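You operate a simulated robot arm through the tools that you are given. There is no shell and no other tool.

You are at the controls of a simulated two-armed robot. One attempt, no reset.

JOB
Wind the slack yellow cord back on to its reel.
Fine: toggle into the yellow cord holder, reel lock off to wind and on again after.

Only the result counts: the job must be done as asked and must still hold three seconds after the hand-in. Knocking over, shifting, dropping, spilling or breaking anything else fails it.

ROBOT AND FRAMES
Two 7-joint arms with fingered hands on one trunk that stands fixed in place. Base frame: the origin is at the foot of the trunk, x ahead of it, y to its left, z up. Lengths are in m, angles in degrees, forces in N, time in s.
The left shoulder is at [0.072, 0.174, 0.989], the right one opposite. With the tool pointing down near the work surface each hand reaches from about 0.1 to 0.74 m from the base axis, measured 20 degrees to its own side. Payload 3.8 kg a hand.
Tool frame (each hand has its own): the origin (TCP) lies between the finger pads and is the grasp point; the fingertips stand 0.026 m ahead of it; z points along the fingers, y is the line along which they close. The gripper opens to 0.132 m; its body begins 0.073 m behind the TCP. The gripper is a hand of 3 fingers: y runs from the thumb to the fingers, the wrist lies at [0, 0, -0.224] in the tool frame, and closing takes about 1.5 s.
Orientation is told as [roll, pitch, yaw] about the base's x, y, z axes, in that order, counted from this pose: with the fingers straight down and closing along the base's y, the tool's x points along the base's -x, its y along +y and its z along -z.

CONTROLS
- The arms move only by the tool play_rows. It takes "left_series", "right_series" or both (then of equal length, played together; a hand with none holds still); each is a list of rows, each a list of 7 numbers: the turn, a rotation vector about the base's x, y, z in units of 60 degrees (1.0 is 60 degrees), then the shift along the base's x, y, z in units of 300 mm (1.0 is 300 mm), then the closure, from 0 (fully open) to 1 (shut). In form: [[rx, ry, rz, tx, ty, tz, gripper], ...]. A call has 1 to 20 rows; each row is the pose to reach, as a shift and turn from the pose commanded when the call began. A call with a number of a shift or a turn outside -1 to 1 is refused whole. A row lasts 0.2 s, in which the tool goes at most 0.05 m and 8.6 degrees; a call with a longer step from one row to the next is refused whole, and so is a gripper value outside its range. A pose out of reach is approached as far as the arm can. The call stops where the force on the tool passes 50 N (or 10 N more than at its start, if that is more) or the arm is blocked; 0.2 s more then pass. Each finger travels about 0.108 m/s and halts on what it meets, pressing with about 22 N; the grip force reading is that of the motor and also rises with nothing between the fingers. The clock runs only during rows and for 0.2 s after the last one: add rows that repeat a pose to give the fingers time. The reply holds the time, the measured pose of the TCP, the force on the tool along the base axes, the opening and the grip force, in the units named above and with some noise, with the torque about the TCP (base axes, N m) and any sound that the robot's microphone picked up, and new pictures: "pictures" is both (left out), scene, wrist or none (wrist: the cameras of the hands that moved).
- Cameras (640 x 400 px; columns grow to the right, rows downward): "scene" is now at [0.1747, 0.0197, 0.8979]; the picture's right is [0.23, -0.97, 0.00], its down [0.02, 0.00, -1.00] and it looks along [0.97, 0.23, 0.02] (base axes); focal length 214 px, centre (320, 200). "left" rides on the left gripper at [-0.062, 0.003, -0.092] in its tool frame; the picture's right is [-0.05, -1.00, 0.00], its down [0.83, -0.04, -0.56] and it looks along [0.56, -0.03, 0.83] (tool axes); focal length 230 px, centre (320, 200). "right" rides on the right gripper at [0.061, 0.003, -0.092] in its tool frame; the picture's right is [-0.05, 1.00, 0.00], its down [-0.83, -0.04, -0.55] and it looks along [-0.55, -0.03, 0.83] (tool axes); focal length 230 px, centre (320, 200).
- slide_trunk(by): moves the trunk up (or, below 0, down) by that many m; the arms and the scene camera ride with it, the base frame stays. It gives what a move gives, with no picture.
- grasp_type(shape, hand): the hand has 3 fingers and takes this shape, open, in about a second: jaw (thumb against the fingers, like two jaws); tri (thumb and two fingers); tip (a fingertip pinch); poke (one finger out to press); point (the index stretched); flat (the hand flat); cup (the hand cupped); fist (a fist). The gripper value then closes the fingers along that shape, each until it touches; the sizes above hold for jaw. It gives what a move gives, with no picture.
- aim_head(pan, tilt): turns the head with the scene camera to pan (to the left, within 60 degrees either way) and tilt (down, from -29 to 69), counted from straight ahead of the robot (the tilt from the chest, where the trunk bows). It gives what a move gives, and a new picture of the scene camera.
- pixel_to_xyz(camera, pixels): for up to 12 pixels [column, row] of the newest picture of that camera ("zoom" is the newest enlarged one), the place [x, y, z] in the base frame of the surface seen there, good to about 0.003 m. The clock stands still meanwhile.
- close_up(camera, box): a new picture of the part [left, top, right, bottom] of that camera's present view, enlarged. The clock stands still meanwhile.
- finish_job(): hands the job in; it is judged then, once.

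Unless the task says otherwise, let go and move clear before handing in.

The tools are called after "Request:" by a JSON object that holds its "method" and its "body". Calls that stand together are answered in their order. play_rows: Moves the arms, as the interface text tells. Its arguments: {"type":"object","properties":{"left_series":{"type":"array","items":{"type":"array","items":{"type":"number"}}},"right_series":{"type":"array","items":{"type":"array","items":{"type":"number"}}},"pictures":{"type":"string","enum":["both","scene","wrist","none"]}},"required":[]} The other tools are called the same way: slide_trunk (by) moves the trunk up or down; grasp_type (shape, hand) gives the hand a shape; aim_head (pan, tilt) turns the head that bears the scene camera; pixel_to_xyz (camera, pixels) gives the place of the surface under pixels of a picture; close_up (camera, box) takes an enlarged picture of a part of a camera's view; finish_job () hands the job in.

At the start:

```text
time_s: 0.0
left_ee_pos: [0.3673, 0.2423, 1.1028]
left_tool_rot: [-0.1, -0.2, 0.1]
left_wrist_force: [0.3, 1.1, 0.1]
left_moment: [-0.03, 0.0, 0.0]
left_opening: 0.1322
left_finger_force: 0.1
left_shape: jaw
right_ee_pos: [0.5271, -0.2066, 1.1183]
right_tool_rot: [-0.1, 0.0, 0.0]
right_wrist_force: [0.5, -0.2, 0.0]
right_moment: [0.01, -0.01, -0.04]
right_opening: 0.1317
right_finger_force: 0.2
right_shape: jaw
trunk travel left (down, up): [-0.298, 0.184]
head pan, tilt (commanded): [13.0, -0.9]
```

scene: 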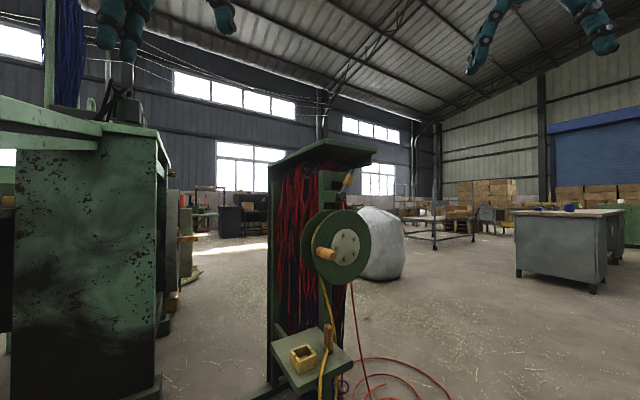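
right: 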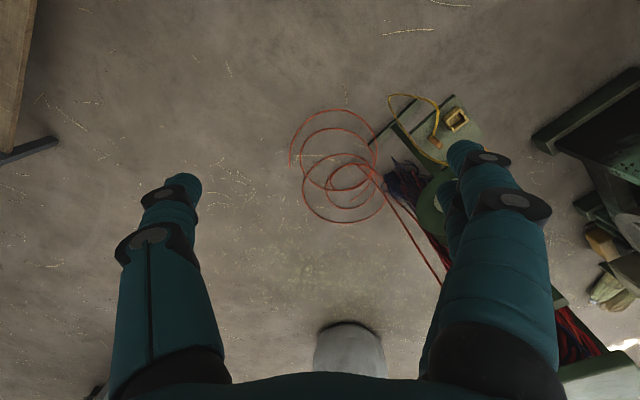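
left: 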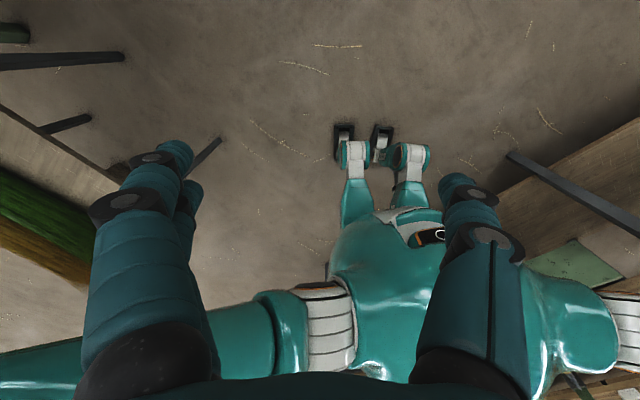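

The scene picture shows a reel with a crank knob near (340,248), a yellow cord running down past a shelf with a square holder near (303,355) and a toggle near (328,340). I'll look closer before moving.

Request:
{"method": "close_up", "body": {"camera": "scene", "box": [240, 130, 400, 290]}}

Request:
{"method": "aim_head", "body": {"pan": 3, "tilt": 30}}

```text
2.50 times, centred on (320, 210) of scene
```

zoom: 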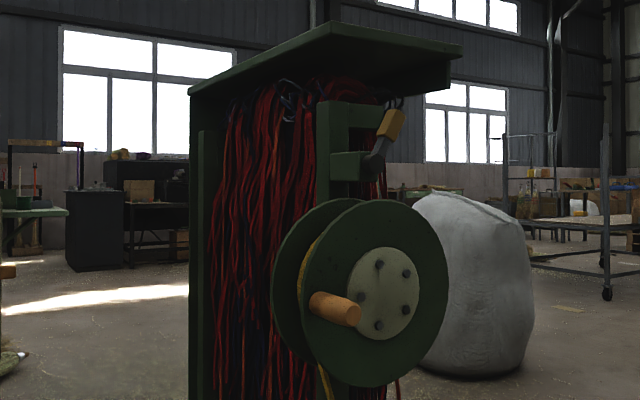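

```text
time_s: 1.0
left_ee_pos: [0.3676, 0.2415, 1.1039]
left_tool_rot: [-0.1, 0.0, 0.2]
left_wrist_force: [-0.1, 0.7, 0.3]
left_moment: [0.03, 0.0, -0.04]
left_opening: 0.132
left_finger_force: 0.2
left_shape: jaw
right_ee_pos: [0.5279, -0.2073, 1.118]
right_tool_rot: [0.0, -0.2, -0.1]
right_wrist_force: [-0.4, 0.4, 0.6]
right_moment: [-0.03, -0.02, -0.03]
right_opening: 0.1319
right_finger_force: 0.2
right_shape: jaw
trunk travel left (down, up): [-0.298, 0.184]
head pan, tilt (commanded): [3.0, 30.0]
```

scene: 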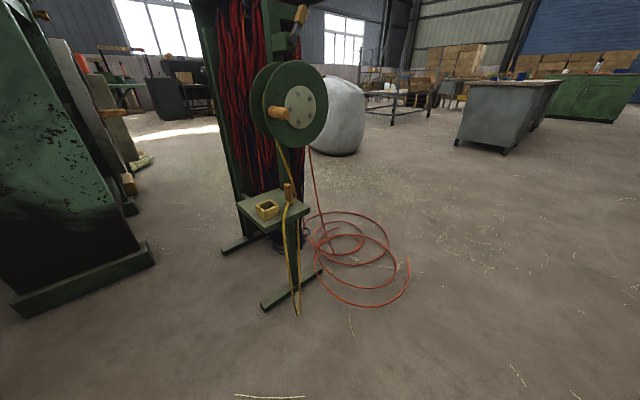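

The new scene picture shows the reel at (290,105), the shelf at (272,210) with the square holder at (266,208), and a toggle at (288,193). I'll enlarge these parts.

Request:
{"method": "close_up", "body": {"camera": "scene", "box": [226, 160, 336, 230]}}

Request:
{"method": "close_up", "body": {"camera": "scene", "box": [220, 0, 380, 160]}}

Request:
{"method": "close_up", "body": {"camera": "scene", "box": [200, 170, 420, 330]}}

Request:
{"method": "close_up", "body": {"camera": "right", "box": [360, 60, 560, 240]}}

```text
5.71 times, centred on (281, 195) of scene
```

zoom: 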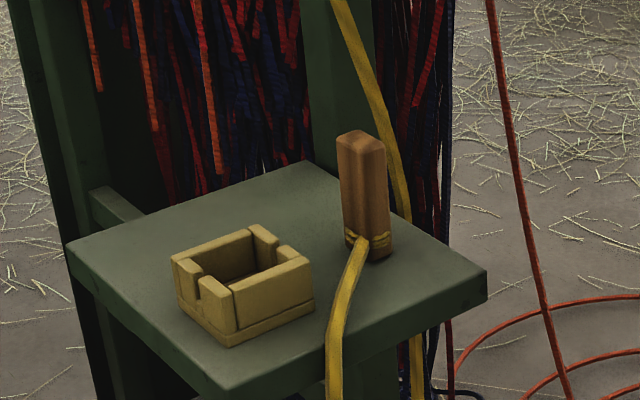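

```text
2.50 times, centred on (300, 80) of scene
```

zoom: 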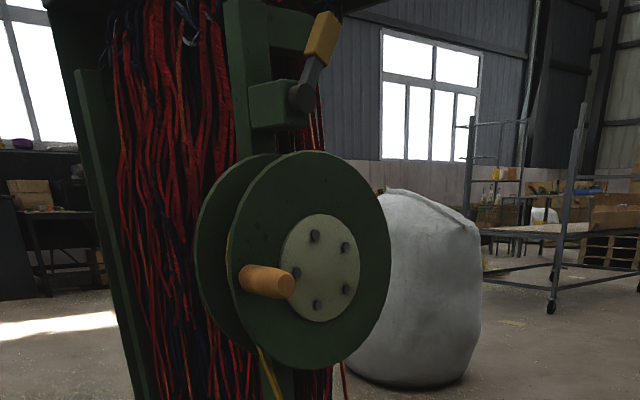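

```text
2.50 times, centred on (310, 250) of scene
```

zoom: 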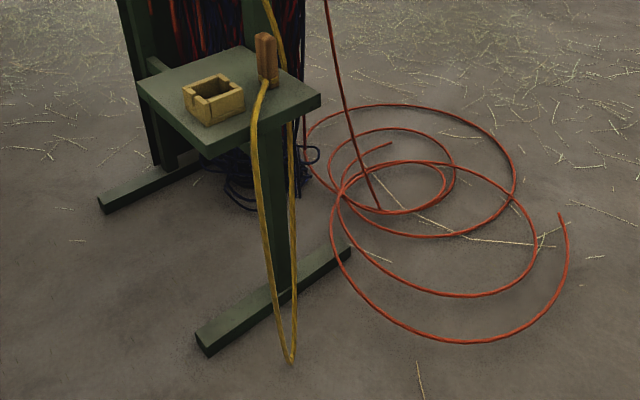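

```text
2.22 times, centred on (460, 150) of right
```

zoom: 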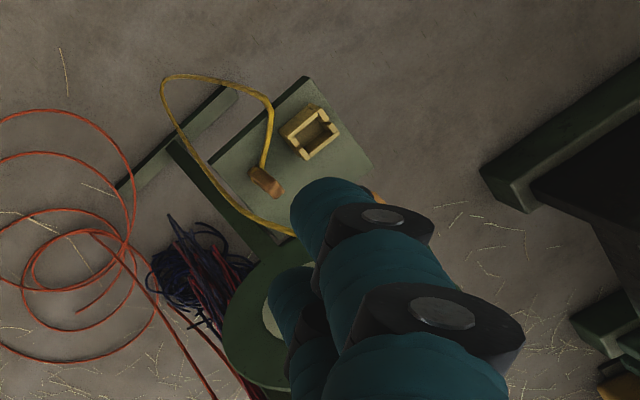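

I see the toggle standing at about (288,193), the holder at (266,208), the crank knob at about (279,113), and the lock lever at (299,14). I'll measure their 3D places.

Request:
{"method": "pixel_to_xyz", "body": {"camera": "scene", "pixels": [[288, 187], [289, 203], [290, 185], [266, 201], [275, 207], [258, 207], [266, 216], [240, 202], [265, 234], [309, 209], [280, 189], [277, 202]]}}

Request:
{"method": "pixel_to_xyz", "body": {"camera": "scene", "pixels": [[272, 113], [280, 114], [288, 115], [300, 106], [300, 82], [318, 110], [297, 139], [271, 90], [302, 12], [297, 24], [295, 38], [288, 42]]}}

```text
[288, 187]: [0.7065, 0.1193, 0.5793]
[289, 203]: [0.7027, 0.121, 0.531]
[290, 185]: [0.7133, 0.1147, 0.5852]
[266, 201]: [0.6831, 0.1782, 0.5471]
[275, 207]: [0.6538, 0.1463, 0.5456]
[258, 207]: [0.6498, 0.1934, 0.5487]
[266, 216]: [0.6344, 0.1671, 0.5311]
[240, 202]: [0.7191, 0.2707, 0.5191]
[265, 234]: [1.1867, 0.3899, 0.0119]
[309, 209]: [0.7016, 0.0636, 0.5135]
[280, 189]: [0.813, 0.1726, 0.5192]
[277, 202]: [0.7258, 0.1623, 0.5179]
```

```text
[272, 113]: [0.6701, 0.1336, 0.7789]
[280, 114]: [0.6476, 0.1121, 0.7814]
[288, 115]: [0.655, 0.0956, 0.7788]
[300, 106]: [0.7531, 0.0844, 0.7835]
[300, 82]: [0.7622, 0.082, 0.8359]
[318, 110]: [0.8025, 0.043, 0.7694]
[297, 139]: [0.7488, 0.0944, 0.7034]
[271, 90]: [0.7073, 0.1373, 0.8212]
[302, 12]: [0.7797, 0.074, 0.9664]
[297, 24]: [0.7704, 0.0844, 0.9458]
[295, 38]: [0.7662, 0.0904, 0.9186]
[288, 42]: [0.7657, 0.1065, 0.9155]
```

The measurements place the reel near x 0.75, y 0.09, z 0.78 and the shelf top at z ≈ 0.518. I'll enlarge the reel and the lever for finer measurement.

Request:
{"method": "aim_head", "body": {"pan": 8, "tilt": 12}}

Request:
{"method": "close_up", "body": {"camera": "scene", "box": [260, 120, 380, 260]}}

```text
time_s: 1.8
left_ee_pos: [0.3667, 0.2413, 1.1022]
left_tool_rot: [-0.1, -0.1, 0.1]
left_wrist_force: [0.2, -0.3, -0.2]
left_moment: [0.0, 0.04, 0.0]
left_opening: 0.1318
left_finger_force: 0.2
left_shape: jaw
right_ee_pos: [0.5271, -0.2064, 1.1188]
right_tool_rot: [0.0, 0.0, 0.0]
right_wrist_force: [0.5, -0.3, -0.2]
right_moment: [0.01, 0.03, -0.01]
right_opening: 0.1319
right_finger_force: 0.0
right_shape: jaw
trunk travel left (down, up): [-0.298, 0.184]
head pan, tilt (commanded): [8.0, 12.0]
```

scene: 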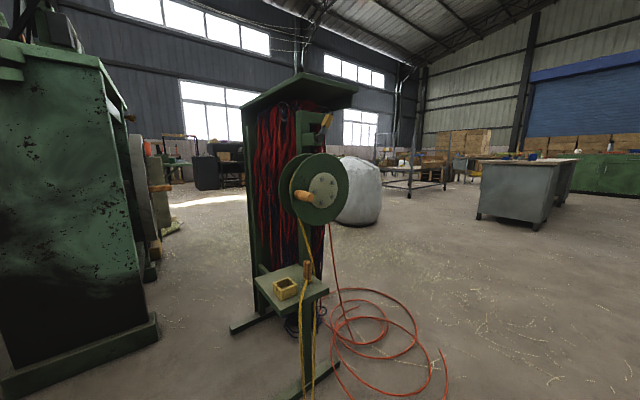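

```text
2.86 times, centred on (320, 190) of scene
```

zoom: 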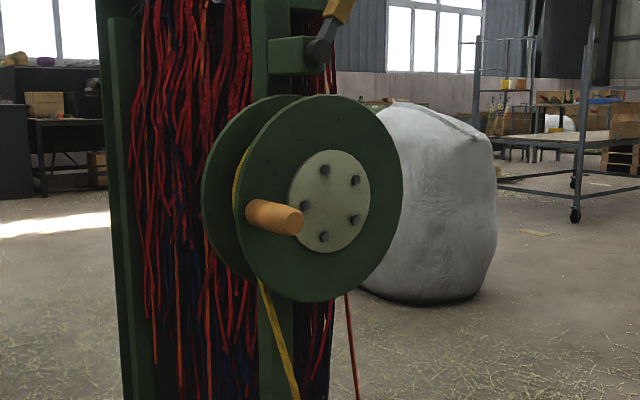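

The enlarged view shows the reel disc with a hub centre near (330,202), crank knob end at (290,221), yellow cord leaving on the left side of the drum at (262,285). I'll measure the points.

Request:
{"method": "pixel_to_xyz", "body": {"camera": "zoom", "pixels": [[330, 202], [335, 165], [360, 200], [322, 240], [395, 190], [318, 105], [292, 290], [375, 260], [375, 130], [255, 150], [250, 250], [225, 130]]}}

Request:
{"method": "pixel_to_xyz", "body": {"camera": "zoom", "pixels": [[292, 220], [298, 222], [285, 222], [270, 217], [255, 213], [275, 205], [275, 232], [247, 212], [270, 305], [290, 370], [245, 170], [352, 340]]}}

Request:
{"method": "close_up", "body": {"camera": "scene", "box": [270, 70, 370, 170]}}

```text
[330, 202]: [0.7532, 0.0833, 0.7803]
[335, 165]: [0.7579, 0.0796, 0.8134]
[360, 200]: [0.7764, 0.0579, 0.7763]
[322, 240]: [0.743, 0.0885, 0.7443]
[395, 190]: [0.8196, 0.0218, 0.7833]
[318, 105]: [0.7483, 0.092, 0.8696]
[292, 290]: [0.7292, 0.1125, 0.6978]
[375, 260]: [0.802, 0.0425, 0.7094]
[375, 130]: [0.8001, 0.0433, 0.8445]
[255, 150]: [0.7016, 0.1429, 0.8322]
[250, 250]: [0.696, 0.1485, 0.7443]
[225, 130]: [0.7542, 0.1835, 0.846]
```

```text
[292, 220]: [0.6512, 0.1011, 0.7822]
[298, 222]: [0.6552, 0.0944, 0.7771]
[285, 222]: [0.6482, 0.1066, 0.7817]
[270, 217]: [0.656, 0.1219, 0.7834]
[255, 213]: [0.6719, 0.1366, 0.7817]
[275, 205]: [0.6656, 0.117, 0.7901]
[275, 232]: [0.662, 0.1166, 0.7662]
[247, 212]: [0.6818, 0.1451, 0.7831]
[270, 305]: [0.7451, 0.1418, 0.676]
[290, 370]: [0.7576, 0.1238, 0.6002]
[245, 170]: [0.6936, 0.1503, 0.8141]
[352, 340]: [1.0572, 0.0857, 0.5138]
```

```text
4.00 times, centred on (320, 120) of scene
```

zoom: 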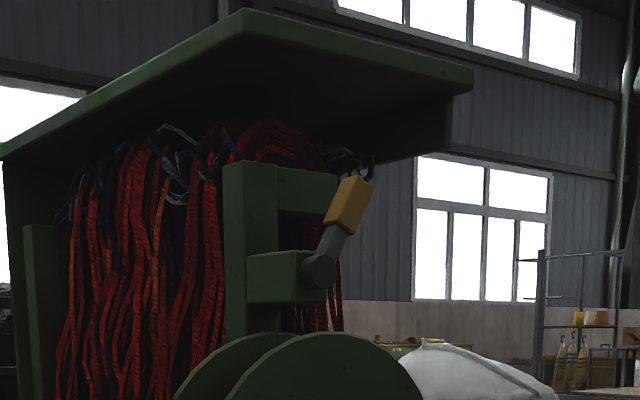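

The lever (yellow grip at (345,205) in the zoom) leans to the right of its pivot at (318,272). I need a finer view of the holder and the toggle, so I tilt the head down and enlarge strongly.

Request:
{"method": "aim_head", "body": {"pan": 12, "tilt": 28}}

Request:
{"method": "close_up", "body": {"camera": "scene", "box": [290, 180, 354, 220]}}

```text
time_s: 2.6
left_ee_pos: [0.3663, 0.2427, 1.1019]
left_tool_rot: [-0.1, -0.1, 0.1]
left_wrist_force: [0.0, 0.4, 0.4]
left_moment: [-0.02, 0.01, 0.0]
left_opening: 0.1319
left_finger_force: 0.0
left_shape: jaw
right_ee_pos: [0.5286, -0.2067, 1.1189]
right_tool_rot: [-0.1, 0.0, 0.0]
right_wrist_force: [-0.2, 0.3, -0.6]
right_moment: [0.01, 0.0, 0.0]
right_opening: 0.132
right_finger_force: 0.1
right_shape: jaw
trunk travel left (down, up): [-0.298, 0.184]
head pan, tilt (commanded): [12.0, 28.0]
```

scene: 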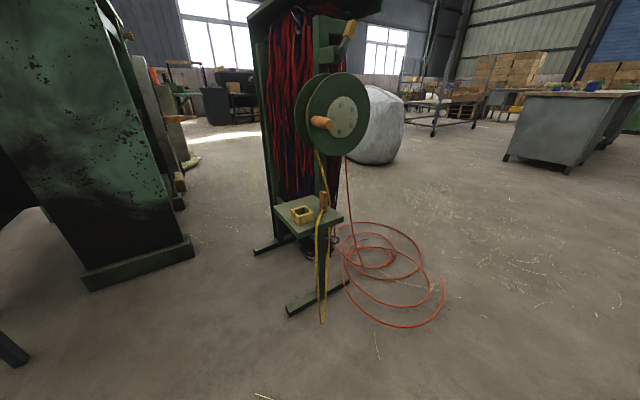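

```text
10.00 times, centred on (322, 200) of scene
```

zoom: 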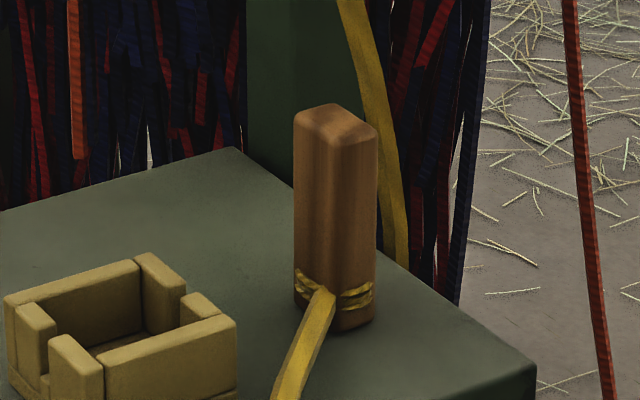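

The toggle is a square prism standing on the shelf with the cord tied round its foot at (330,285). I measure the toggle and then the holder.

Request:
{"method": "pixel_to_xyz", "body": {"camera": "zoom", "pixels": [[337, 138], [298, 122], [375, 132], [333, 107], [336, 200], [315, 200], [297, 200], [355, 200], [374, 200], [335, 325], [395, 340], [385, 240]]}}

Request:
{"method": "close_up", "body": {"camera": "scene", "box": [270, 195, 334, 235]}}

```text
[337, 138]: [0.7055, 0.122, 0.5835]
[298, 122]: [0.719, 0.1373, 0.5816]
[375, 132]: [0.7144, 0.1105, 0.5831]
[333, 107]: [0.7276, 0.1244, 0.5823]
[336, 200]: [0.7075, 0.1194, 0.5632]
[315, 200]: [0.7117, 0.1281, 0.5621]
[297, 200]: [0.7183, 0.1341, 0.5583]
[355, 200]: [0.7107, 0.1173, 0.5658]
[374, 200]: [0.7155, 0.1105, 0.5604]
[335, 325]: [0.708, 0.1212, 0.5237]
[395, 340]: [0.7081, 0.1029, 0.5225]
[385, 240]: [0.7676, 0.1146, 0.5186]
```

```text
10.00 times, centred on (302, 215) of scene
```

zoom: 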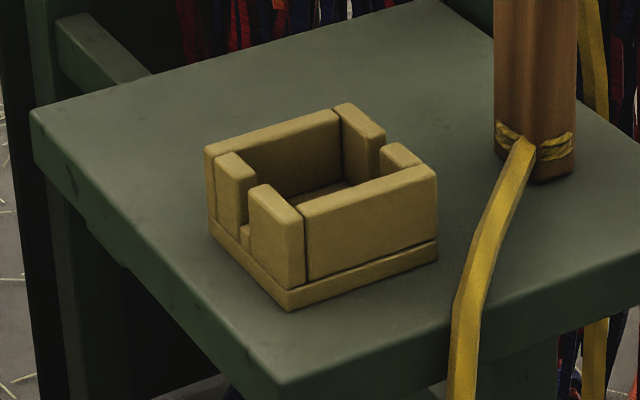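

Holder clearly seen: walls with notches at (237,200) and (385,140) on the ±t sides, solid walls front and back. I measure its rim and floor.

Request:
{"method": "pixel_to_xyz", "body": {"camera": "zoom", "pixels": [[208, 150], [336, 114], [350, 105], [383, 135], [432, 170], [302, 210], [262, 190], [250, 192], [228, 158], [400, 150], [318, 192], [300, 240]]}}

Request:
{"method": "pixel_to_xyz", "body": {"camera": "zoom", "pixels": [[290, 300], [212, 225], [434, 255], [330, 188], [295, 203], [280, 150], [340, 160], [360, 160], [245, 238], [36, 115], [280, 378], [100, 100]]}}

```text
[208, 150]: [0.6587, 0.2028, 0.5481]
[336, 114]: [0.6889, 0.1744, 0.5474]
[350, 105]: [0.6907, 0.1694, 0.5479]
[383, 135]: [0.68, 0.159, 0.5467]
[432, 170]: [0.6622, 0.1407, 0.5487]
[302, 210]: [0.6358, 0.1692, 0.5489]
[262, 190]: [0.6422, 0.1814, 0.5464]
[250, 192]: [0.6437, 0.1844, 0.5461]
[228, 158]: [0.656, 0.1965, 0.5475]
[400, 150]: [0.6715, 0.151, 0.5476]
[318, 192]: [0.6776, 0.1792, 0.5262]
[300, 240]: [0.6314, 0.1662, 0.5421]
```

```text
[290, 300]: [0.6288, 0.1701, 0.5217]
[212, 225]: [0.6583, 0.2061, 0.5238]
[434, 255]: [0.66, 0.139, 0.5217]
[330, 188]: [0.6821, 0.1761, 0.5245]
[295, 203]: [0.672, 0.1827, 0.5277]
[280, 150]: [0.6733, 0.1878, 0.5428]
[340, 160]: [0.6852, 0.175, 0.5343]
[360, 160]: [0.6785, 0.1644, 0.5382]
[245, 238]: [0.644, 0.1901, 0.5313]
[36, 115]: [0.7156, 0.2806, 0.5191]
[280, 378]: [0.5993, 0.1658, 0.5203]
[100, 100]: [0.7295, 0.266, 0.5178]
```

Holder centre works out at about (0.659, 0.171), rim z 0.548, cavity about 0.034 wide; toggle centre about (0.718, 0.122), 0.02 square, 0.066 tall. Next I examine the lock lever closely.

Request:
{"method": "aim_head", "body": {"pan": 7, "tilt": 0}}

Request:
{"method": "close_up", "body": {"camera": "scene", "box": [288, 150, 352, 190]}}

```text
time_s: 3.5
left_ee_pos: [0.3669, 0.2424, 1.1016]
left_tool_rot: [-0.1, -0.1, 0.1]
left_wrist_force: [-0.6, 0.3, -1.1]
left_moment: [0.02, -0.01, 0.02]
left_opening: 0.132
left_finger_force: 0.1
left_shape: jaw
right_ee_pos: [0.5271, -0.2063, 1.1192]
right_tool_rot: [0.0, -0.1, 0.0]
right_wrist_force: [-0.3, 0.0, -0.4]
right_moment: [0.03, -0.01, 0.02]
right_opening: 0.132
right_finger_force: 0.0
right_shape: jaw
trunk travel left (down, up): [-0.298, 0.184]
head pan, tilt (commanded): [7.0, 0.0]
```

scene: 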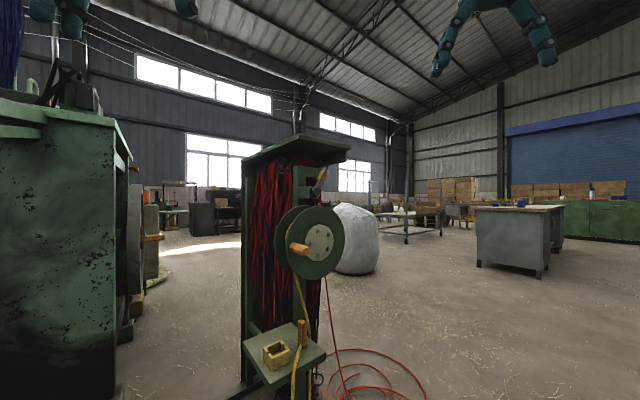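

```text
10.00 times, centred on (320, 170) of scene
```

zoom: 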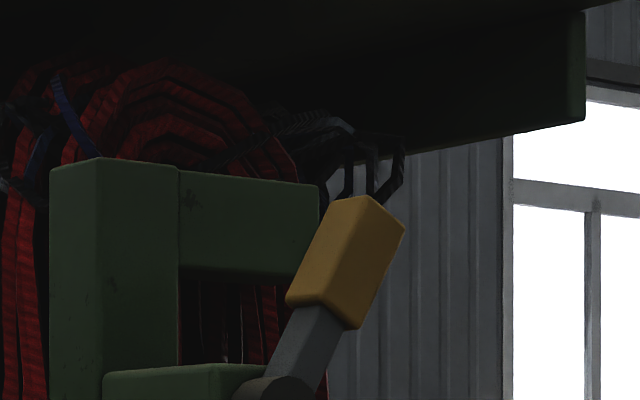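

The lever's yellow grip is at (345,260) in the zoom, with its pivot off the bottom. I'll take a slightly wider view and measure its points.

Request:
{"method": "close_up", "body": {"camera": "scene", "box": [280, 155, 360, 215]}}

```text
6.67 times, centred on (320, 185) of scene
```

zoom: 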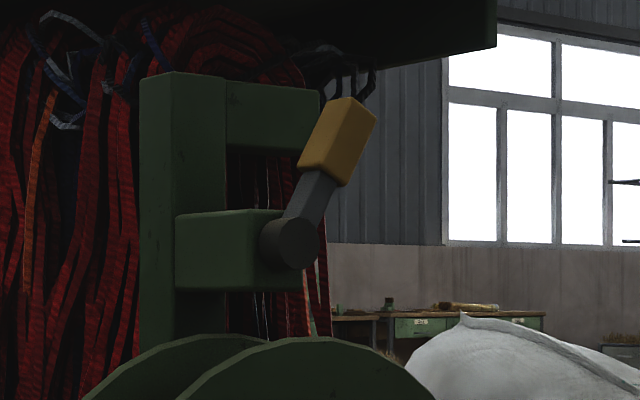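

Request:
{"method": "pixel_to_xyz", "body": {"camera": "zoom", "pixels": [[293, 247], [275, 243], [310, 250], [310, 205], [325, 160], [345, 110], [365, 125], [335, 145], [350, 170], [305, 150], [230, 250], [270, 115]]}}

Request:
{"method": "pixel_to_xyz", "body": {"camera": "zoom", "pixels": [[190, 150], [150, 150], [295, 75], [450, 20], [490, 30], [345, 80], [368, 80], [318, 280], [275, 40], [300, 345], [330, 130], [370, 115]]}}

```text
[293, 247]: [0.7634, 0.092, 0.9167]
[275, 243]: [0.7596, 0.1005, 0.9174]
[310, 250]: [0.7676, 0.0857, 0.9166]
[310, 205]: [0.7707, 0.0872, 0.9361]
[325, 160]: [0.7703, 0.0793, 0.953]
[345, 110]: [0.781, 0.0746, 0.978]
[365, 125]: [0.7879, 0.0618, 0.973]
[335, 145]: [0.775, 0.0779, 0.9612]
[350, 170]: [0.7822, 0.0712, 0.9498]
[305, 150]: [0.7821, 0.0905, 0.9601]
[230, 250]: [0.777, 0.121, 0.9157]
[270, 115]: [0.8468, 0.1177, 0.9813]
```

```text
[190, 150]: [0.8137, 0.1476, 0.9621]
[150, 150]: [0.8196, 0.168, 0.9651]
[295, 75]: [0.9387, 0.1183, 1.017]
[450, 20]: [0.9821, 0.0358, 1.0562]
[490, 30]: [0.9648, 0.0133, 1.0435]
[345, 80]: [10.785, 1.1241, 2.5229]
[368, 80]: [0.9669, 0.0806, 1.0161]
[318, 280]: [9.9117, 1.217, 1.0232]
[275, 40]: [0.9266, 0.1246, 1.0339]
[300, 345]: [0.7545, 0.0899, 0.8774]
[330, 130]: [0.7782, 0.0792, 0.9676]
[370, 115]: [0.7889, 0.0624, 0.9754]
```

The lever's pivot is at about (0.763, 0.092, 0.917), right above the reel axis, and its grip leans some 28 degrees to the right. I'll begin with the toggle: pitch the right hand forward while lowering it clear of the frame.

Request:
{"method": "play_rows", "body": {"right_series": [[0, -0.125, 0, 0.03, 0, -0.125, 0], [0, -0.25, 0, 0.06, 0, -0.25, 0], [0, -0.375, 0, 0.09, 0, -0.375, 0], [0, -0.5, 0, 0.12, 0, -0.5, 0], [0, -0.625, 0, 0.15, 0, -0.625, 0], [0, -0.75, 0, 0.18, 0, -0.75, 0], [0, -0.875, 0, 0.21, 0, -0.875, 0], [0, -1, 0, 0.243, 0, -0.99, 0]], "pictures": "both"}}

```text
time_s: 5.3
left_ee_pos: [0.3675, 0.2426, 1.1012]
left_tool_rot: [-0.2, 0.0, 0.1]
left_wrist_force: [-0.1, -0.3, 0.1]
left_moment: [0.0, 0.01, -0.01]
left_opening: 0.1319
left_finger_force: 0.0
left_shape: jaw
right_ee_pos: [0.6007, -0.2071, 0.8218]
right_tool_rot: [0.1, -60.2, -0.3]
right_wrist_force: [-0.4, 0.4, 0.2]
right_moment: [-0.02, -0.02, 0.02]
right_opening: 0.1317
right_finger_force: 0.1
right_shape: jaw
trunk travel left (down, up): [-0.298, 0.184]
head pan, tilt (commanded): [7.0, 0.0]
```

scene: 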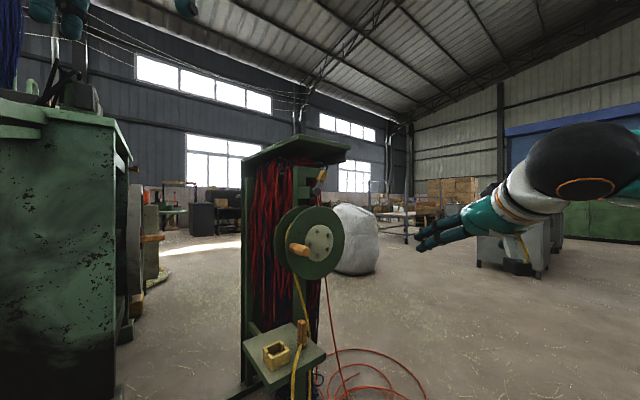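
right: 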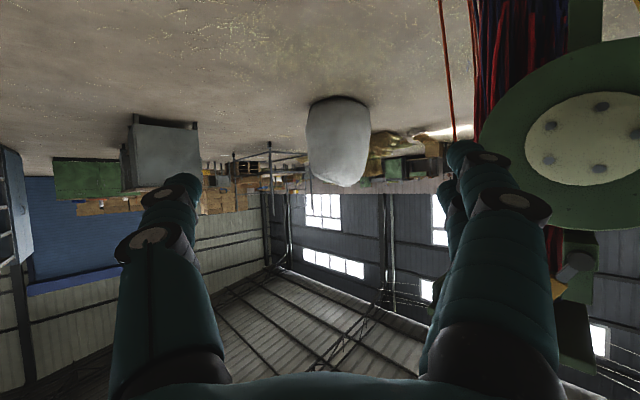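

The right hand pitched to −60° as planned and is at (0.60, −0.21, 0.82), clear of everything. Now I yaw it by 44° and bring it low in front of the shelf, half-closed.

Request:
{"method": "play_rows", "body": {"right_series": [[0, 0, 0.092, 0, 0.05, -0.1, 0.1], [0, 0, 0.184, 0, 0.12, -0.2, 0.2], [0, 0, 0.277, 0, 0.2, -0.3, 0.3], [0, 0, 0.369, 0, 0.29, -0.4, 0.4], [0, 0, 0.461, 0, 0.38, -0.5, 0.5], [0, 0, 0.554, 0, 0.48, -0.58, 0.6], [0, 0, 0.646, 0, 0.58, -0.63, 0.64], [0, 0, 0.738, 0, 0.68, -0.66, 0.64], [0, 0, 0.738, 0, 0.68, -0.66, 0.64]], "pictures": "both"}}

Request:
{"method": "aim_head", "body": {"pan": 10, "tilt": 28}}

```text
time_s: 7.3
left_ee_pos: [0.3675, 0.2422, 1.1025]
left_tool_rot: [-0.1, -0.1, 0.1]
left_wrist_force: [1.1, 0.5, -0.1]
left_moment: [-0.02, 0.01, 0.0]
left_opening: 0.1318
left_finger_force: 0.0
left_shape: jaw
right_ee_pos: [0.5993, -0.0016, 0.6244]
right_tool_rot: [0.0, -60.1, 44.4]
right_wrist_force: [-0.6, -0.2, -0.6]
right_moment: [0.0, 0.03, -0.01]
right_opening: 0.0481
right_finger_force: 0.0
right_shape: jaw
right hand out of reach, approached as far as the arm can: row 2, 3, 4
trunk travel left (down, up): [-0.298, 0.184]
head pan, tilt (commanded): [7.0, 0.0]
```

scene: 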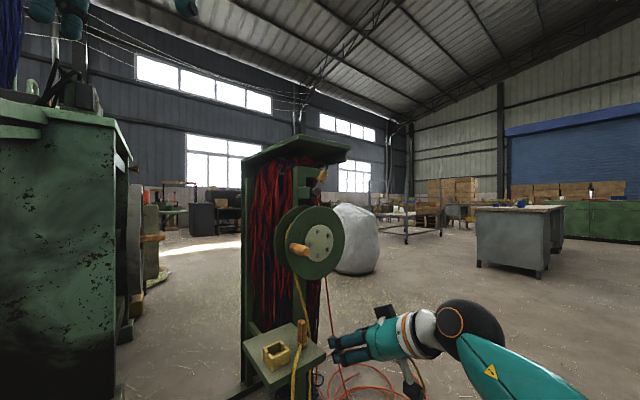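
right: 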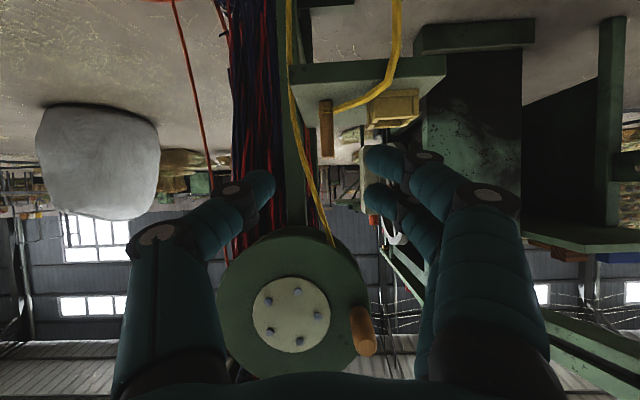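

```text
time_s: 8.2
left_ee_pos: [0.3668, 0.2415, 1.1017]
left_tool_rot: [-0.1, 0.0, 0.1]
left_wrist_force: [0.5, -0.4, 0.3]
left_moment: [0.01, -0.01, 0.01]
left_opening: 0.1318
left_finger_force: 0.0
left_shape: jaw
right_ee_pos: [0.5994, -0.0014, 0.6246]
right_tool_rot: [0.1, -60.0, 44.3]
right_wrist_force: [0.2, -0.6, -0.5]
right_moment: [-0.01, 0.01, 0.01]
right_opening: 0.048
right_finger_force: 0.0
right_shape: jaw
trunk travel left (down, up): [-0.298, 0.184]
head pan, tilt (commanded): [10.0, 28.0]
```

scene: 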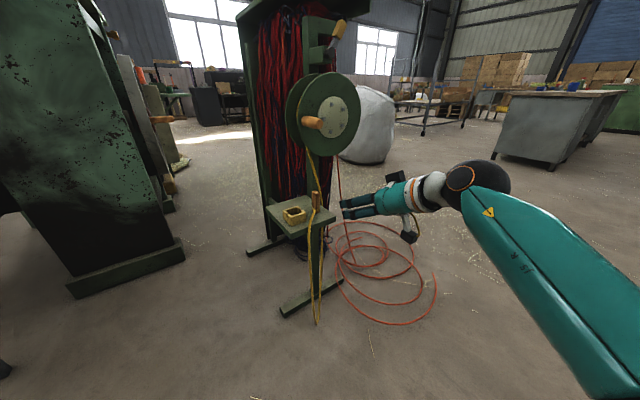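

The wrist view (upside down) shows the toggle at (325,128), the holder at (392,108) and the hanging cord at (297,110). I'll measure them from this closer camera.

Request:
{"method": "close_up", "body": {"camera": "right", "box": [260, 40, 460, 165]}}

Request:
{"method": "pixel_to_xyz", "body": {"camera": "right", "pixels": [[322, 110], [331, 110], [323, 130], [332, 130], [325, 150], [326, 158], [333, 108], [290, 90], [300, 140], [370, 110], [415, 110], [392, 110]]}}

```text
3.20 times, centred on (360, 102) of right
```

zoom: 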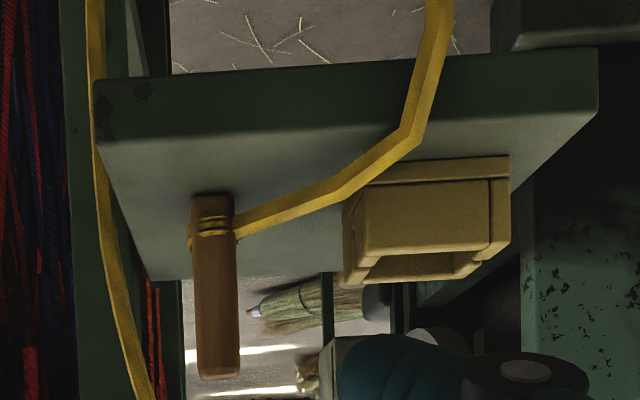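

```text
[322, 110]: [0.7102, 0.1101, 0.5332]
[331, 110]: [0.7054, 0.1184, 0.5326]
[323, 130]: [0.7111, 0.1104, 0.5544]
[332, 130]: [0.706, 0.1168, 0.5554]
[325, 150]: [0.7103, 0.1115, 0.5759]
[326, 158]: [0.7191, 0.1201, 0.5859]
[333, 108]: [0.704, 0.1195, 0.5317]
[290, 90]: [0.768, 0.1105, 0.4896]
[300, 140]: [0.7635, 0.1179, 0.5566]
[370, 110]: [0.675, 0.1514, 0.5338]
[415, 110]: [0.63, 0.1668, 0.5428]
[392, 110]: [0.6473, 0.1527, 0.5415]
```

Measured: toggle centre t-line ≈ (0.713, 0.121), front face at n ≈ −0.586; the hand is already nearly in line with it. I slide the half-open jaw in around the toggle's upper part, stopping to look before closing.

Request:
{"method": "play_rows", "body": {"right_series": [[0, 0, 0, 0.06, 0.066, -0.03, 0.64], [0, 0, 0, 0.122, 0.132, -0.06, 0.64], [0, 0, 0, 0.184, 0.198, -0.09, 0.64], [0, 0, 0, 0.245, 0.265, -0.12, 0.64], [0, 0, 0, 0.306, 0.331, -0.15, 0.64], [0, 0, 0, 0.34, 0.368, -0.17, 0.64]], "pictures": "both"}}

Request:
{"method": "close_up", "body": {"camera": "scene", "box": [260, 160, 388, 240]}}

```text
time_s: 9.6
left_ee_pos: [0.3671, 0.241, 1.1021]
left_tool_rot: [0.0, -0.1, 0.0]
left_wrist_force: [-0.5, 0.1, -0.4]
left_moment: [0.0, -0.01, -0.01]
left_opening: 0.132
left_finger_force: 0.0
left_shape: jaw
right_ee_pos: [0.7036, 0.1075, 0.5737]
right_tool_rot: [0.0, -60.1, 44.2]
right_wrist_force: [0.3, 0.6, -0.1]
right_moment: [-0.01, -0.01, 0.02]
right_opening: 0.048
right_finger_force: 0.1
right_shape: jaw
trunk travel left (down, up): [-0.298, 0.184]
head pan, tilt (commanded): [10.0, 28.0]
```

scene: 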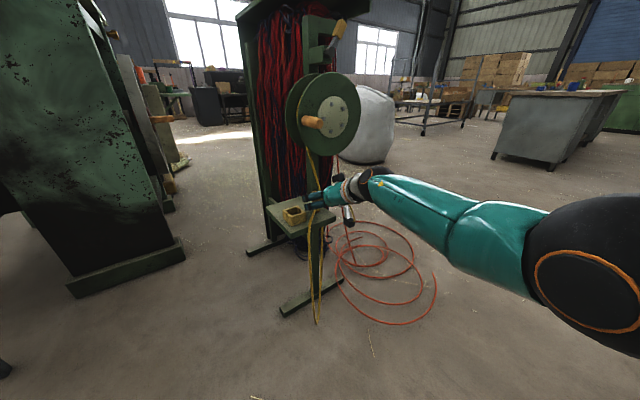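
right: 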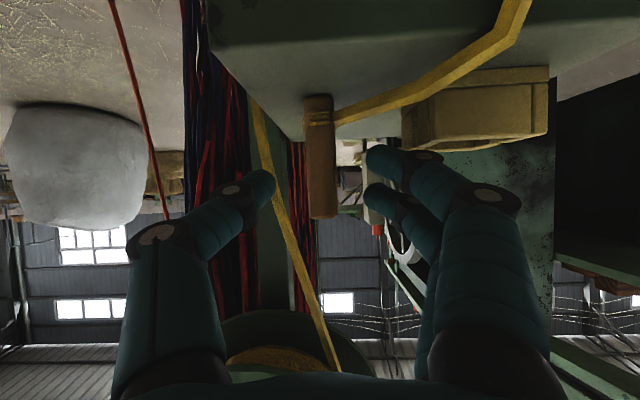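

```text
5.00 times, centred on (324, 200) of scene
```

zoom: 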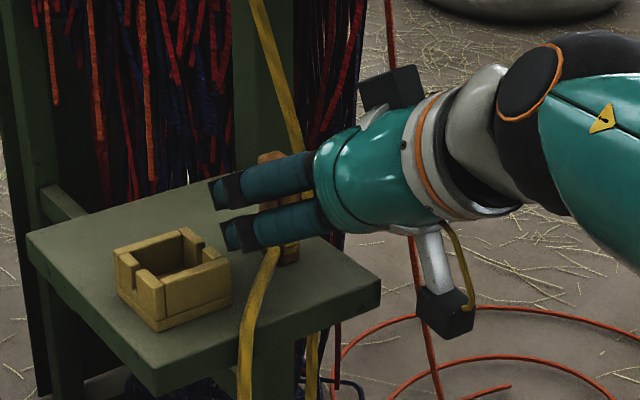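

The wrist view shows the toggle centred at column 320 between the thumb tip (265,185) and the fingertips (370,160)/(370,195), with the cord below them. I move in 12 mm more and close.

Request:
{"method": "play_rows", "body": {"right_series": [[0, 0, 0, 0.029, 0.028, -0.006, 0.64], [0, 0, 0, 0.029, 0.028, -0.006, 0.75], [0, 0, 0, 0.029, 0.028, -0.006, 0.85], [0, 0, 0, 0.029, 0.028, -0.006, 0.95], [0, 0, 0, 0.029, 0.028, -0.006, 1], [0, 0, 0, 0.029, 0.028, -0.006, 1], [0, 0, 0, 0.029, 0.028, -0.006, 1]], "pictures": "both"}}

Request:
{"method": "close_up", "body": {"camera": "scene", "box": [260, 160, 388, 240]}}

```text
time_s: 11.2
left_ee_pos: [0.3671, 0.2422, 1.1005]
left_tool_rot: [0.0, -0.1, 0.1]
left_wrist_force: [-0.4, 0.2, -0.1]
left_moment: [0.01, -0.02, -0.01]
left_opening: 0.1316
left_finger_force: 0.0
left_shape: jaw
right_ee_pos: [0.7123, 0.1153, 0.5701]
right_tool_rot: [0.1, -60.1, 44.3]
right_wrist_force: [-0.2, 0.7, 0.6]
right_moment: [0.0, 0.02, -0.03]
right_opening: 0.0109
right_finger_force: 21.9
right_shape: jaw
trunk travel left (down, up): [-0.298, 0.184]
head pan, tilt (commanded): [10.0, 28.0]
```

scene: 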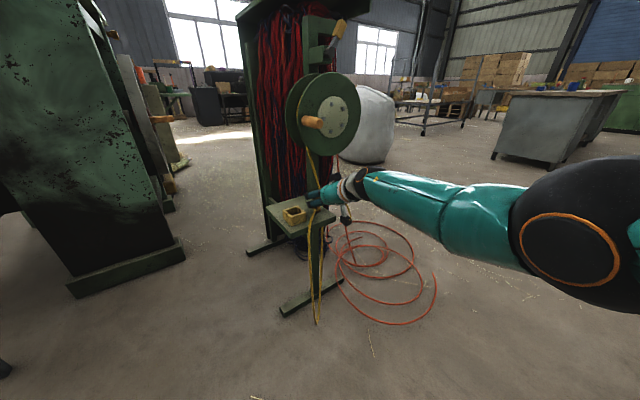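
right: 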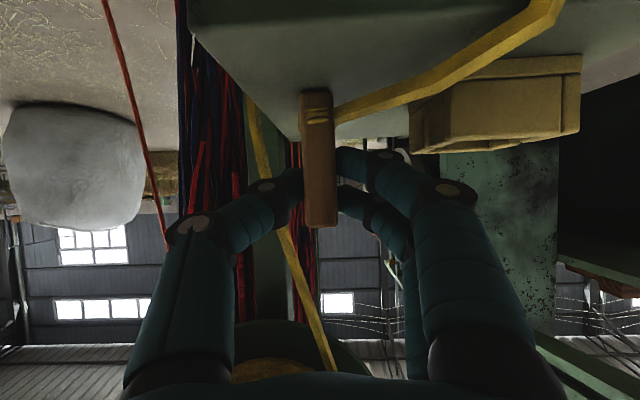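

```text
5.00 times, centred on (324, 200) of scene
```

zoom: 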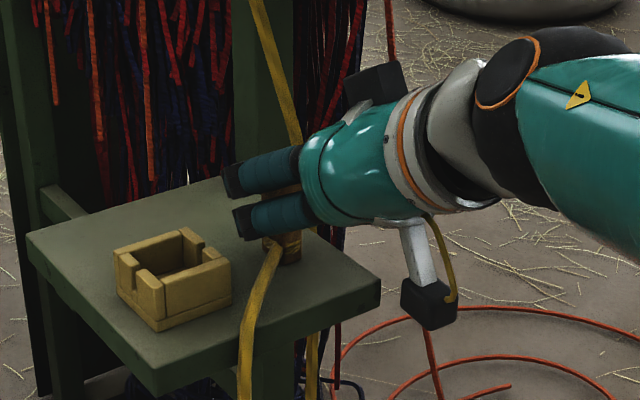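

The opening stopped at 11 mm with 22 N, so the toggle is held (centred at column 318). I lift it straight up 48 mm.

Request:
{"method": "play_rows", "body": {"right_series": [[0, 0, 0, 0, 0, 0.03, 1], [0, 0, 0, 0, 0, 0.07, 1], [0, 0, 0, 0, 0, 0.11, 1], [0, 0, 0, 0, 0, 0.15, 1], [0, 0, 0, 0, 0, 0.16, 1]], "pictures": "both"}}

Request:
{"method": "close_up", "body": {"camera": "scene", "box": [260, 160, 388, 240]}}

```text
time_s: 12.4
left_ee_pos: [0.3674, 0.2416, 1.1035]
left_tool_rot: [-0.1, -0.1, 0.0]
left_wrist_force: [-0.2, 0.2, -0.3]
left_moment: [0.04, 0.02, 0.01]
left_opening: 0.1322
left_finger_force: 0.0
left_shape: jaw
right_ee_pos: [0.7102, 0.1157, 0.6201]
right_tool_rot: [0.0, -60.1, 44.3]
right_wrist_force: [-0.2, -0.3, 0.0]
right_moment: [0.01, 0.01, -0.01]
right_opening: 0.0107
right_finger_force: 21.6
right_shape: jaw
trunk travel left (down, up): [-0.298, 0.184]
head pan, tilt (commanded): [10.0, 28.0]
```

scene: 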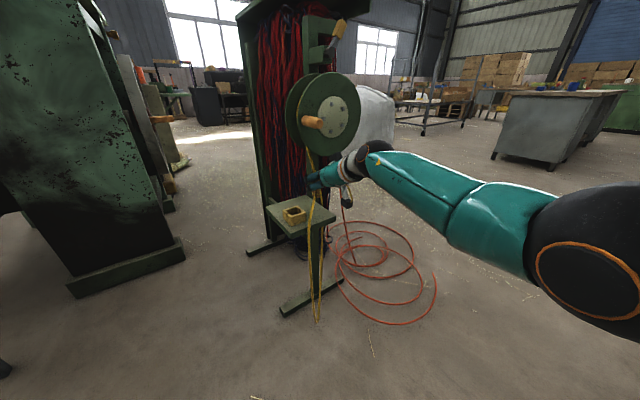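
right: 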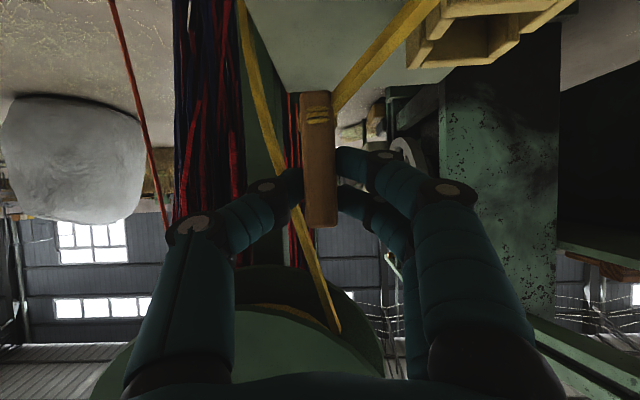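

```text
5.00 times, centred on (324, 200) of scene
```

zoom: 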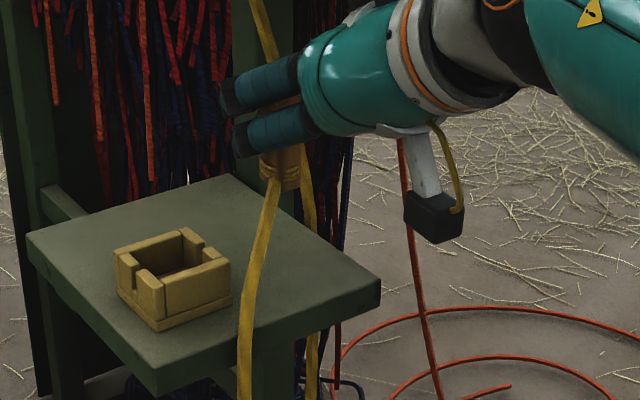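

The toggle came up cleanly, hanging upright in the grip with the cord trailing from its foot. I shift it over the holder.

Request:
{"method": "play_rows", "body": {"right_series": [[0, 0, 0, -0.045, 0.043, 0, 1], [0, 0, 0, -0.09, 0.087, 0, 1], [0, 0, 0, -0.136, 0.13, 0, 1], [0, 0, 0, -0.181, 0.174, 0, 1], [0, 0, 0, -0.181, 0.174, 0, 1]], "pictures": "both"}}

Request:
{"method": "close_up", "body": {"camera": "scene", "box": [250, 160, 346, 220]}}

```text
time_s: 13.6
left_ee_pos: [0.3661, 0.2416, 1.1025]
left_tool_rot: [0.0, -0.1, 0.0]
left_wrist_force: [0.7, 0.1, 0.9]
left_moment: [0.02, -0.04, -0.01]
left_opening: 0.132
left_finger_force: 0.0
left_shape: jaw
right_ee_pos: [0.6562, 0.1675, 0.6205]
right_tool_rot: [0.0, -60.1, 44.2]
right_wrist_force: [0.7, 0.1, 0.2]
right_moment: [-0.03, -0.03, -0.04]
right_opening: 0.0109
right_finger_force: 21.9
right_shape: jaw
trunk travel left (down, up): [-0.298, 0.184]
head pan, tilt (commanded): [10.0, 28.0]
```

scene: 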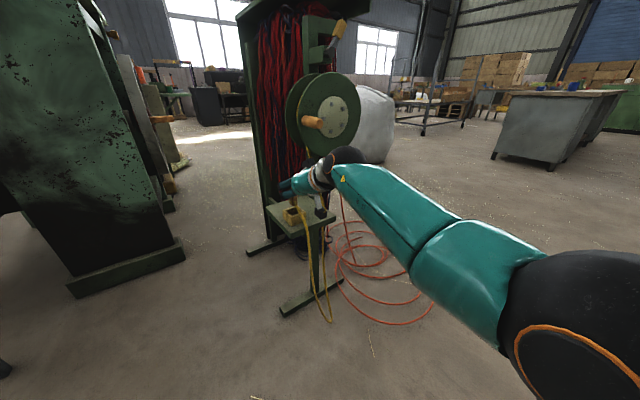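
right: 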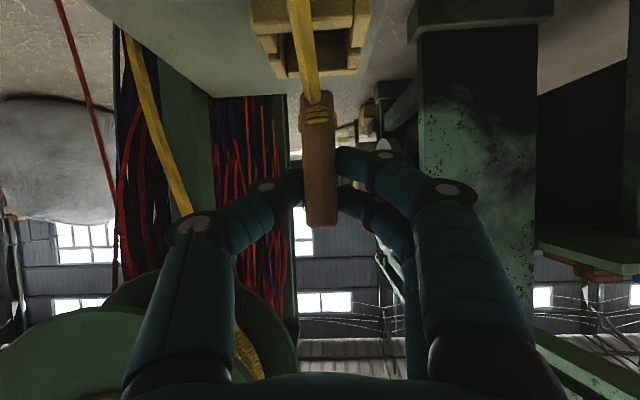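

```text
6.67 times, centred on (298, 190) of scene
```

zoom: 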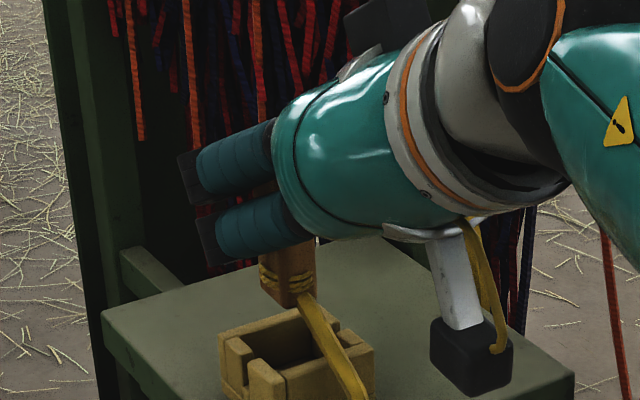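

The toggle is above the holder; in the wrist view the toggle foot is at (318,97) and the holder spans columns 250–370. I measure both to correct the alignment before lowering.

Request:
{"method": "pixel_to_xyz", "body": {"camera": "right", "pixels": [[306, 110], [330, 110], [307, 140], [332, 140], [262, 15], [360, 15], [275, 60], [350, 62], [305, 210], [335, 210], [300, 50], [345, 40]]}}

Request:
{"method": "close_up", "body": {"camera": "right", "box": [220, 0, 420, 125]}}

Request:
{"method": "pixel_to_xyz", "body": {"camera": "zoom", "pixels": [[110, 20], [470, 20], [215, 150], [425, 150], [280, 320], [345, 320]]}}

```text
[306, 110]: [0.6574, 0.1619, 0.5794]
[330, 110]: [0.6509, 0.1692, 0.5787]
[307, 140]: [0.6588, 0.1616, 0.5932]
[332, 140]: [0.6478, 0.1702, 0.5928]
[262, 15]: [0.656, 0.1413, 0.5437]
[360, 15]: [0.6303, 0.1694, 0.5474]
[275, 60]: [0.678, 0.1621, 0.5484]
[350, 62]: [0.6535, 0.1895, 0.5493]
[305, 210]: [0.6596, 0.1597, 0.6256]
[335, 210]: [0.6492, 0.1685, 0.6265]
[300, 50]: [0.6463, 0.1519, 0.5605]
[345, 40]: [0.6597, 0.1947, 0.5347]
```

```text
3.20 times, centred on (320, 62) of right
```

zoom: 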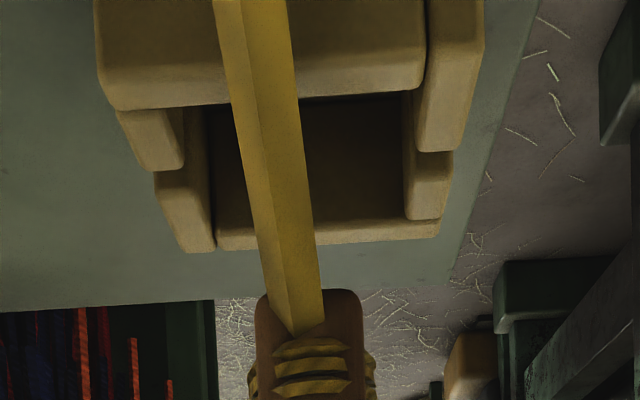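

```text
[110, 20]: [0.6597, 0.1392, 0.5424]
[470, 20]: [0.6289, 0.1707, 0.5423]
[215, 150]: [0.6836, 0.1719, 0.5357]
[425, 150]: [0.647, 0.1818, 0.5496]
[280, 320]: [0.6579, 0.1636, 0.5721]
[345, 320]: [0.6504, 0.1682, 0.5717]
```

Toggle centre t ≈ 0.3387 and holder centre t ≈ 0.3388; front-to-back also agrees within a couple of mm. I lower the toggle 36 mm gently and look.

Request:
{"method": "play_rows", "body": {"right_series": [[0, 0, 0, 0, 0, -0.03, 1], [0, 0, 0, 0, 0, -0.06, 1], [0, 0, 0, 0, 0, -0.09, 1], [0, 0, 0, 0, 0, -0.11, 1], [0, 0, 0, 0, 0, -0.12, 1]], "pictures": "both"}}

Request:
{"method": "close_up", "body": {"camera": "scene", "box": [250, 160, 346, 220]}}

Request:
{"method": "close_up", "body": {"camera": "right", "box": [220, 0, 420, 125]}}

```text
time_s: 14.8
left_ee_pos: [0.3668, 0.2419, 1.102]
left_tool_rot: [-0.1, -0.1, 0.1]
left_wrist_force: [0.1, 0.0, -0.8]
left_moment: [0.01, -0.01, -0.01]
left_opening: 0.1316
left_finger_force: 0.0
left_shape: jaw
right_ee_pos: [0.6571, 0.1682, 0.5834]
right_tool_rot: [0.0, -60.2, 44.3]
right_wrist_force: [-0.3, 0.5, 0.3]
right_moment: [-0.02, 0.0, 0.02]
right_opening: 0.0108
right_finger_force: 22.0
right_shape: jaw
trunk travel left (down, up): [-0.298, 0.184]
head pan, tilt (commanded): [10.0, 28.0]
```

scene: 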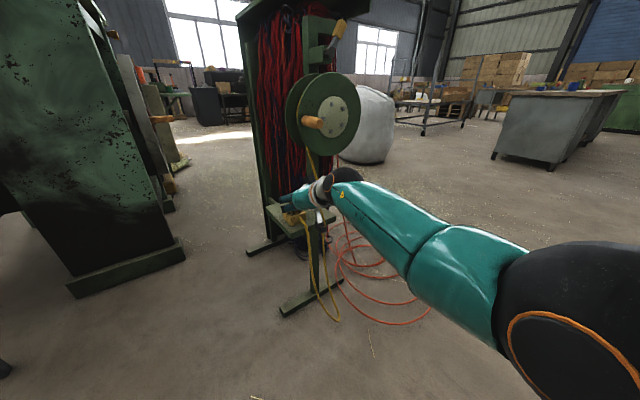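
right: 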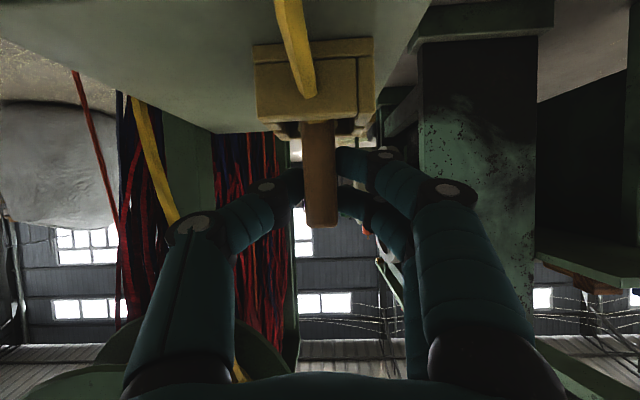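

```text
6.67 times, centred on (298, 190) of scene
```

zoom: 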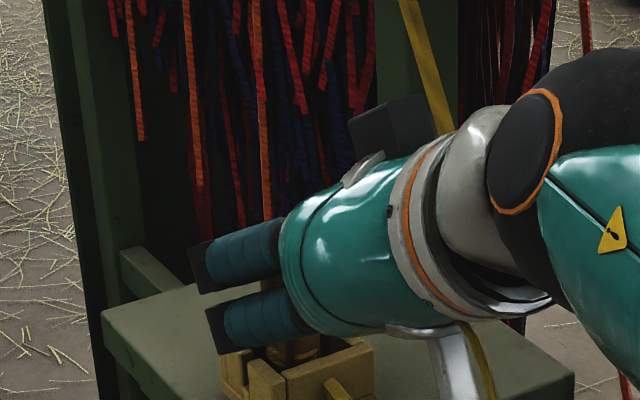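

```text
3.20 times, centred on (320, 62) of right
```

zoom: 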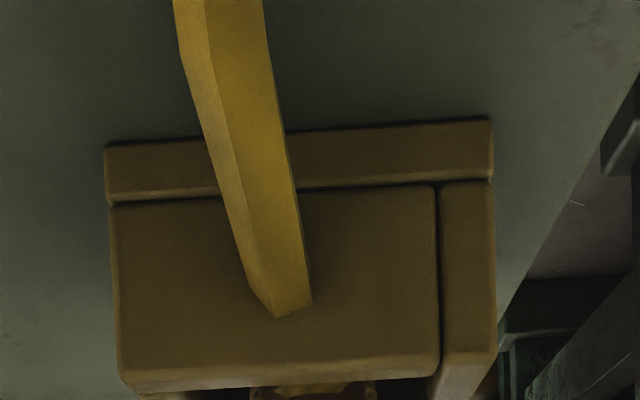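

No contact force yet; the toggle foot is inside the walls about 6 mm above the holder's floor (the cord simply passes the front wall at (285,310) of the zoom). I lower another 5 mm and watch the force.

Request:
{"method": "play_rows", "body": {"right_series": [[0, 0, 0, 0, 0, -0.006, 1], [0, 0, 0, 0, 0, -0.011, 1], [0, 0, 0, 0, 0, -0.016, 1], [0, 0, 0, 0, 0, -0.016, 1]], "pictures": "none"}}

```text
time_s: 15.8
left_ee_pos: [0.3665, 0.241, 1.1029]
left_tool_rot: [-0.2, -0.1, 0.1]
left_wrist_force: [-1.3, 1.0, 0.2]
left_moment: [0.02, -0.04, 0.03]
left_opening: 0.1319
left_finger_force: 0.0
left_shape: jaw
right_ee_pos: [0.6562, 0.168, 0.5775]
right_tool_rot: [0.1, -60.2, 44.3]
right_wrist_force: [-0.1, -1.2, 0.3]
right_moment: [0.02, -0.02, 0.05]
right_opening: 0.0107
right_finger_force: 22.3
right_shape: jaw
trunk travel left (down, up): [-0.298, 0.184]
head pan, tilt (commanded): [10.0, 28.0]
```

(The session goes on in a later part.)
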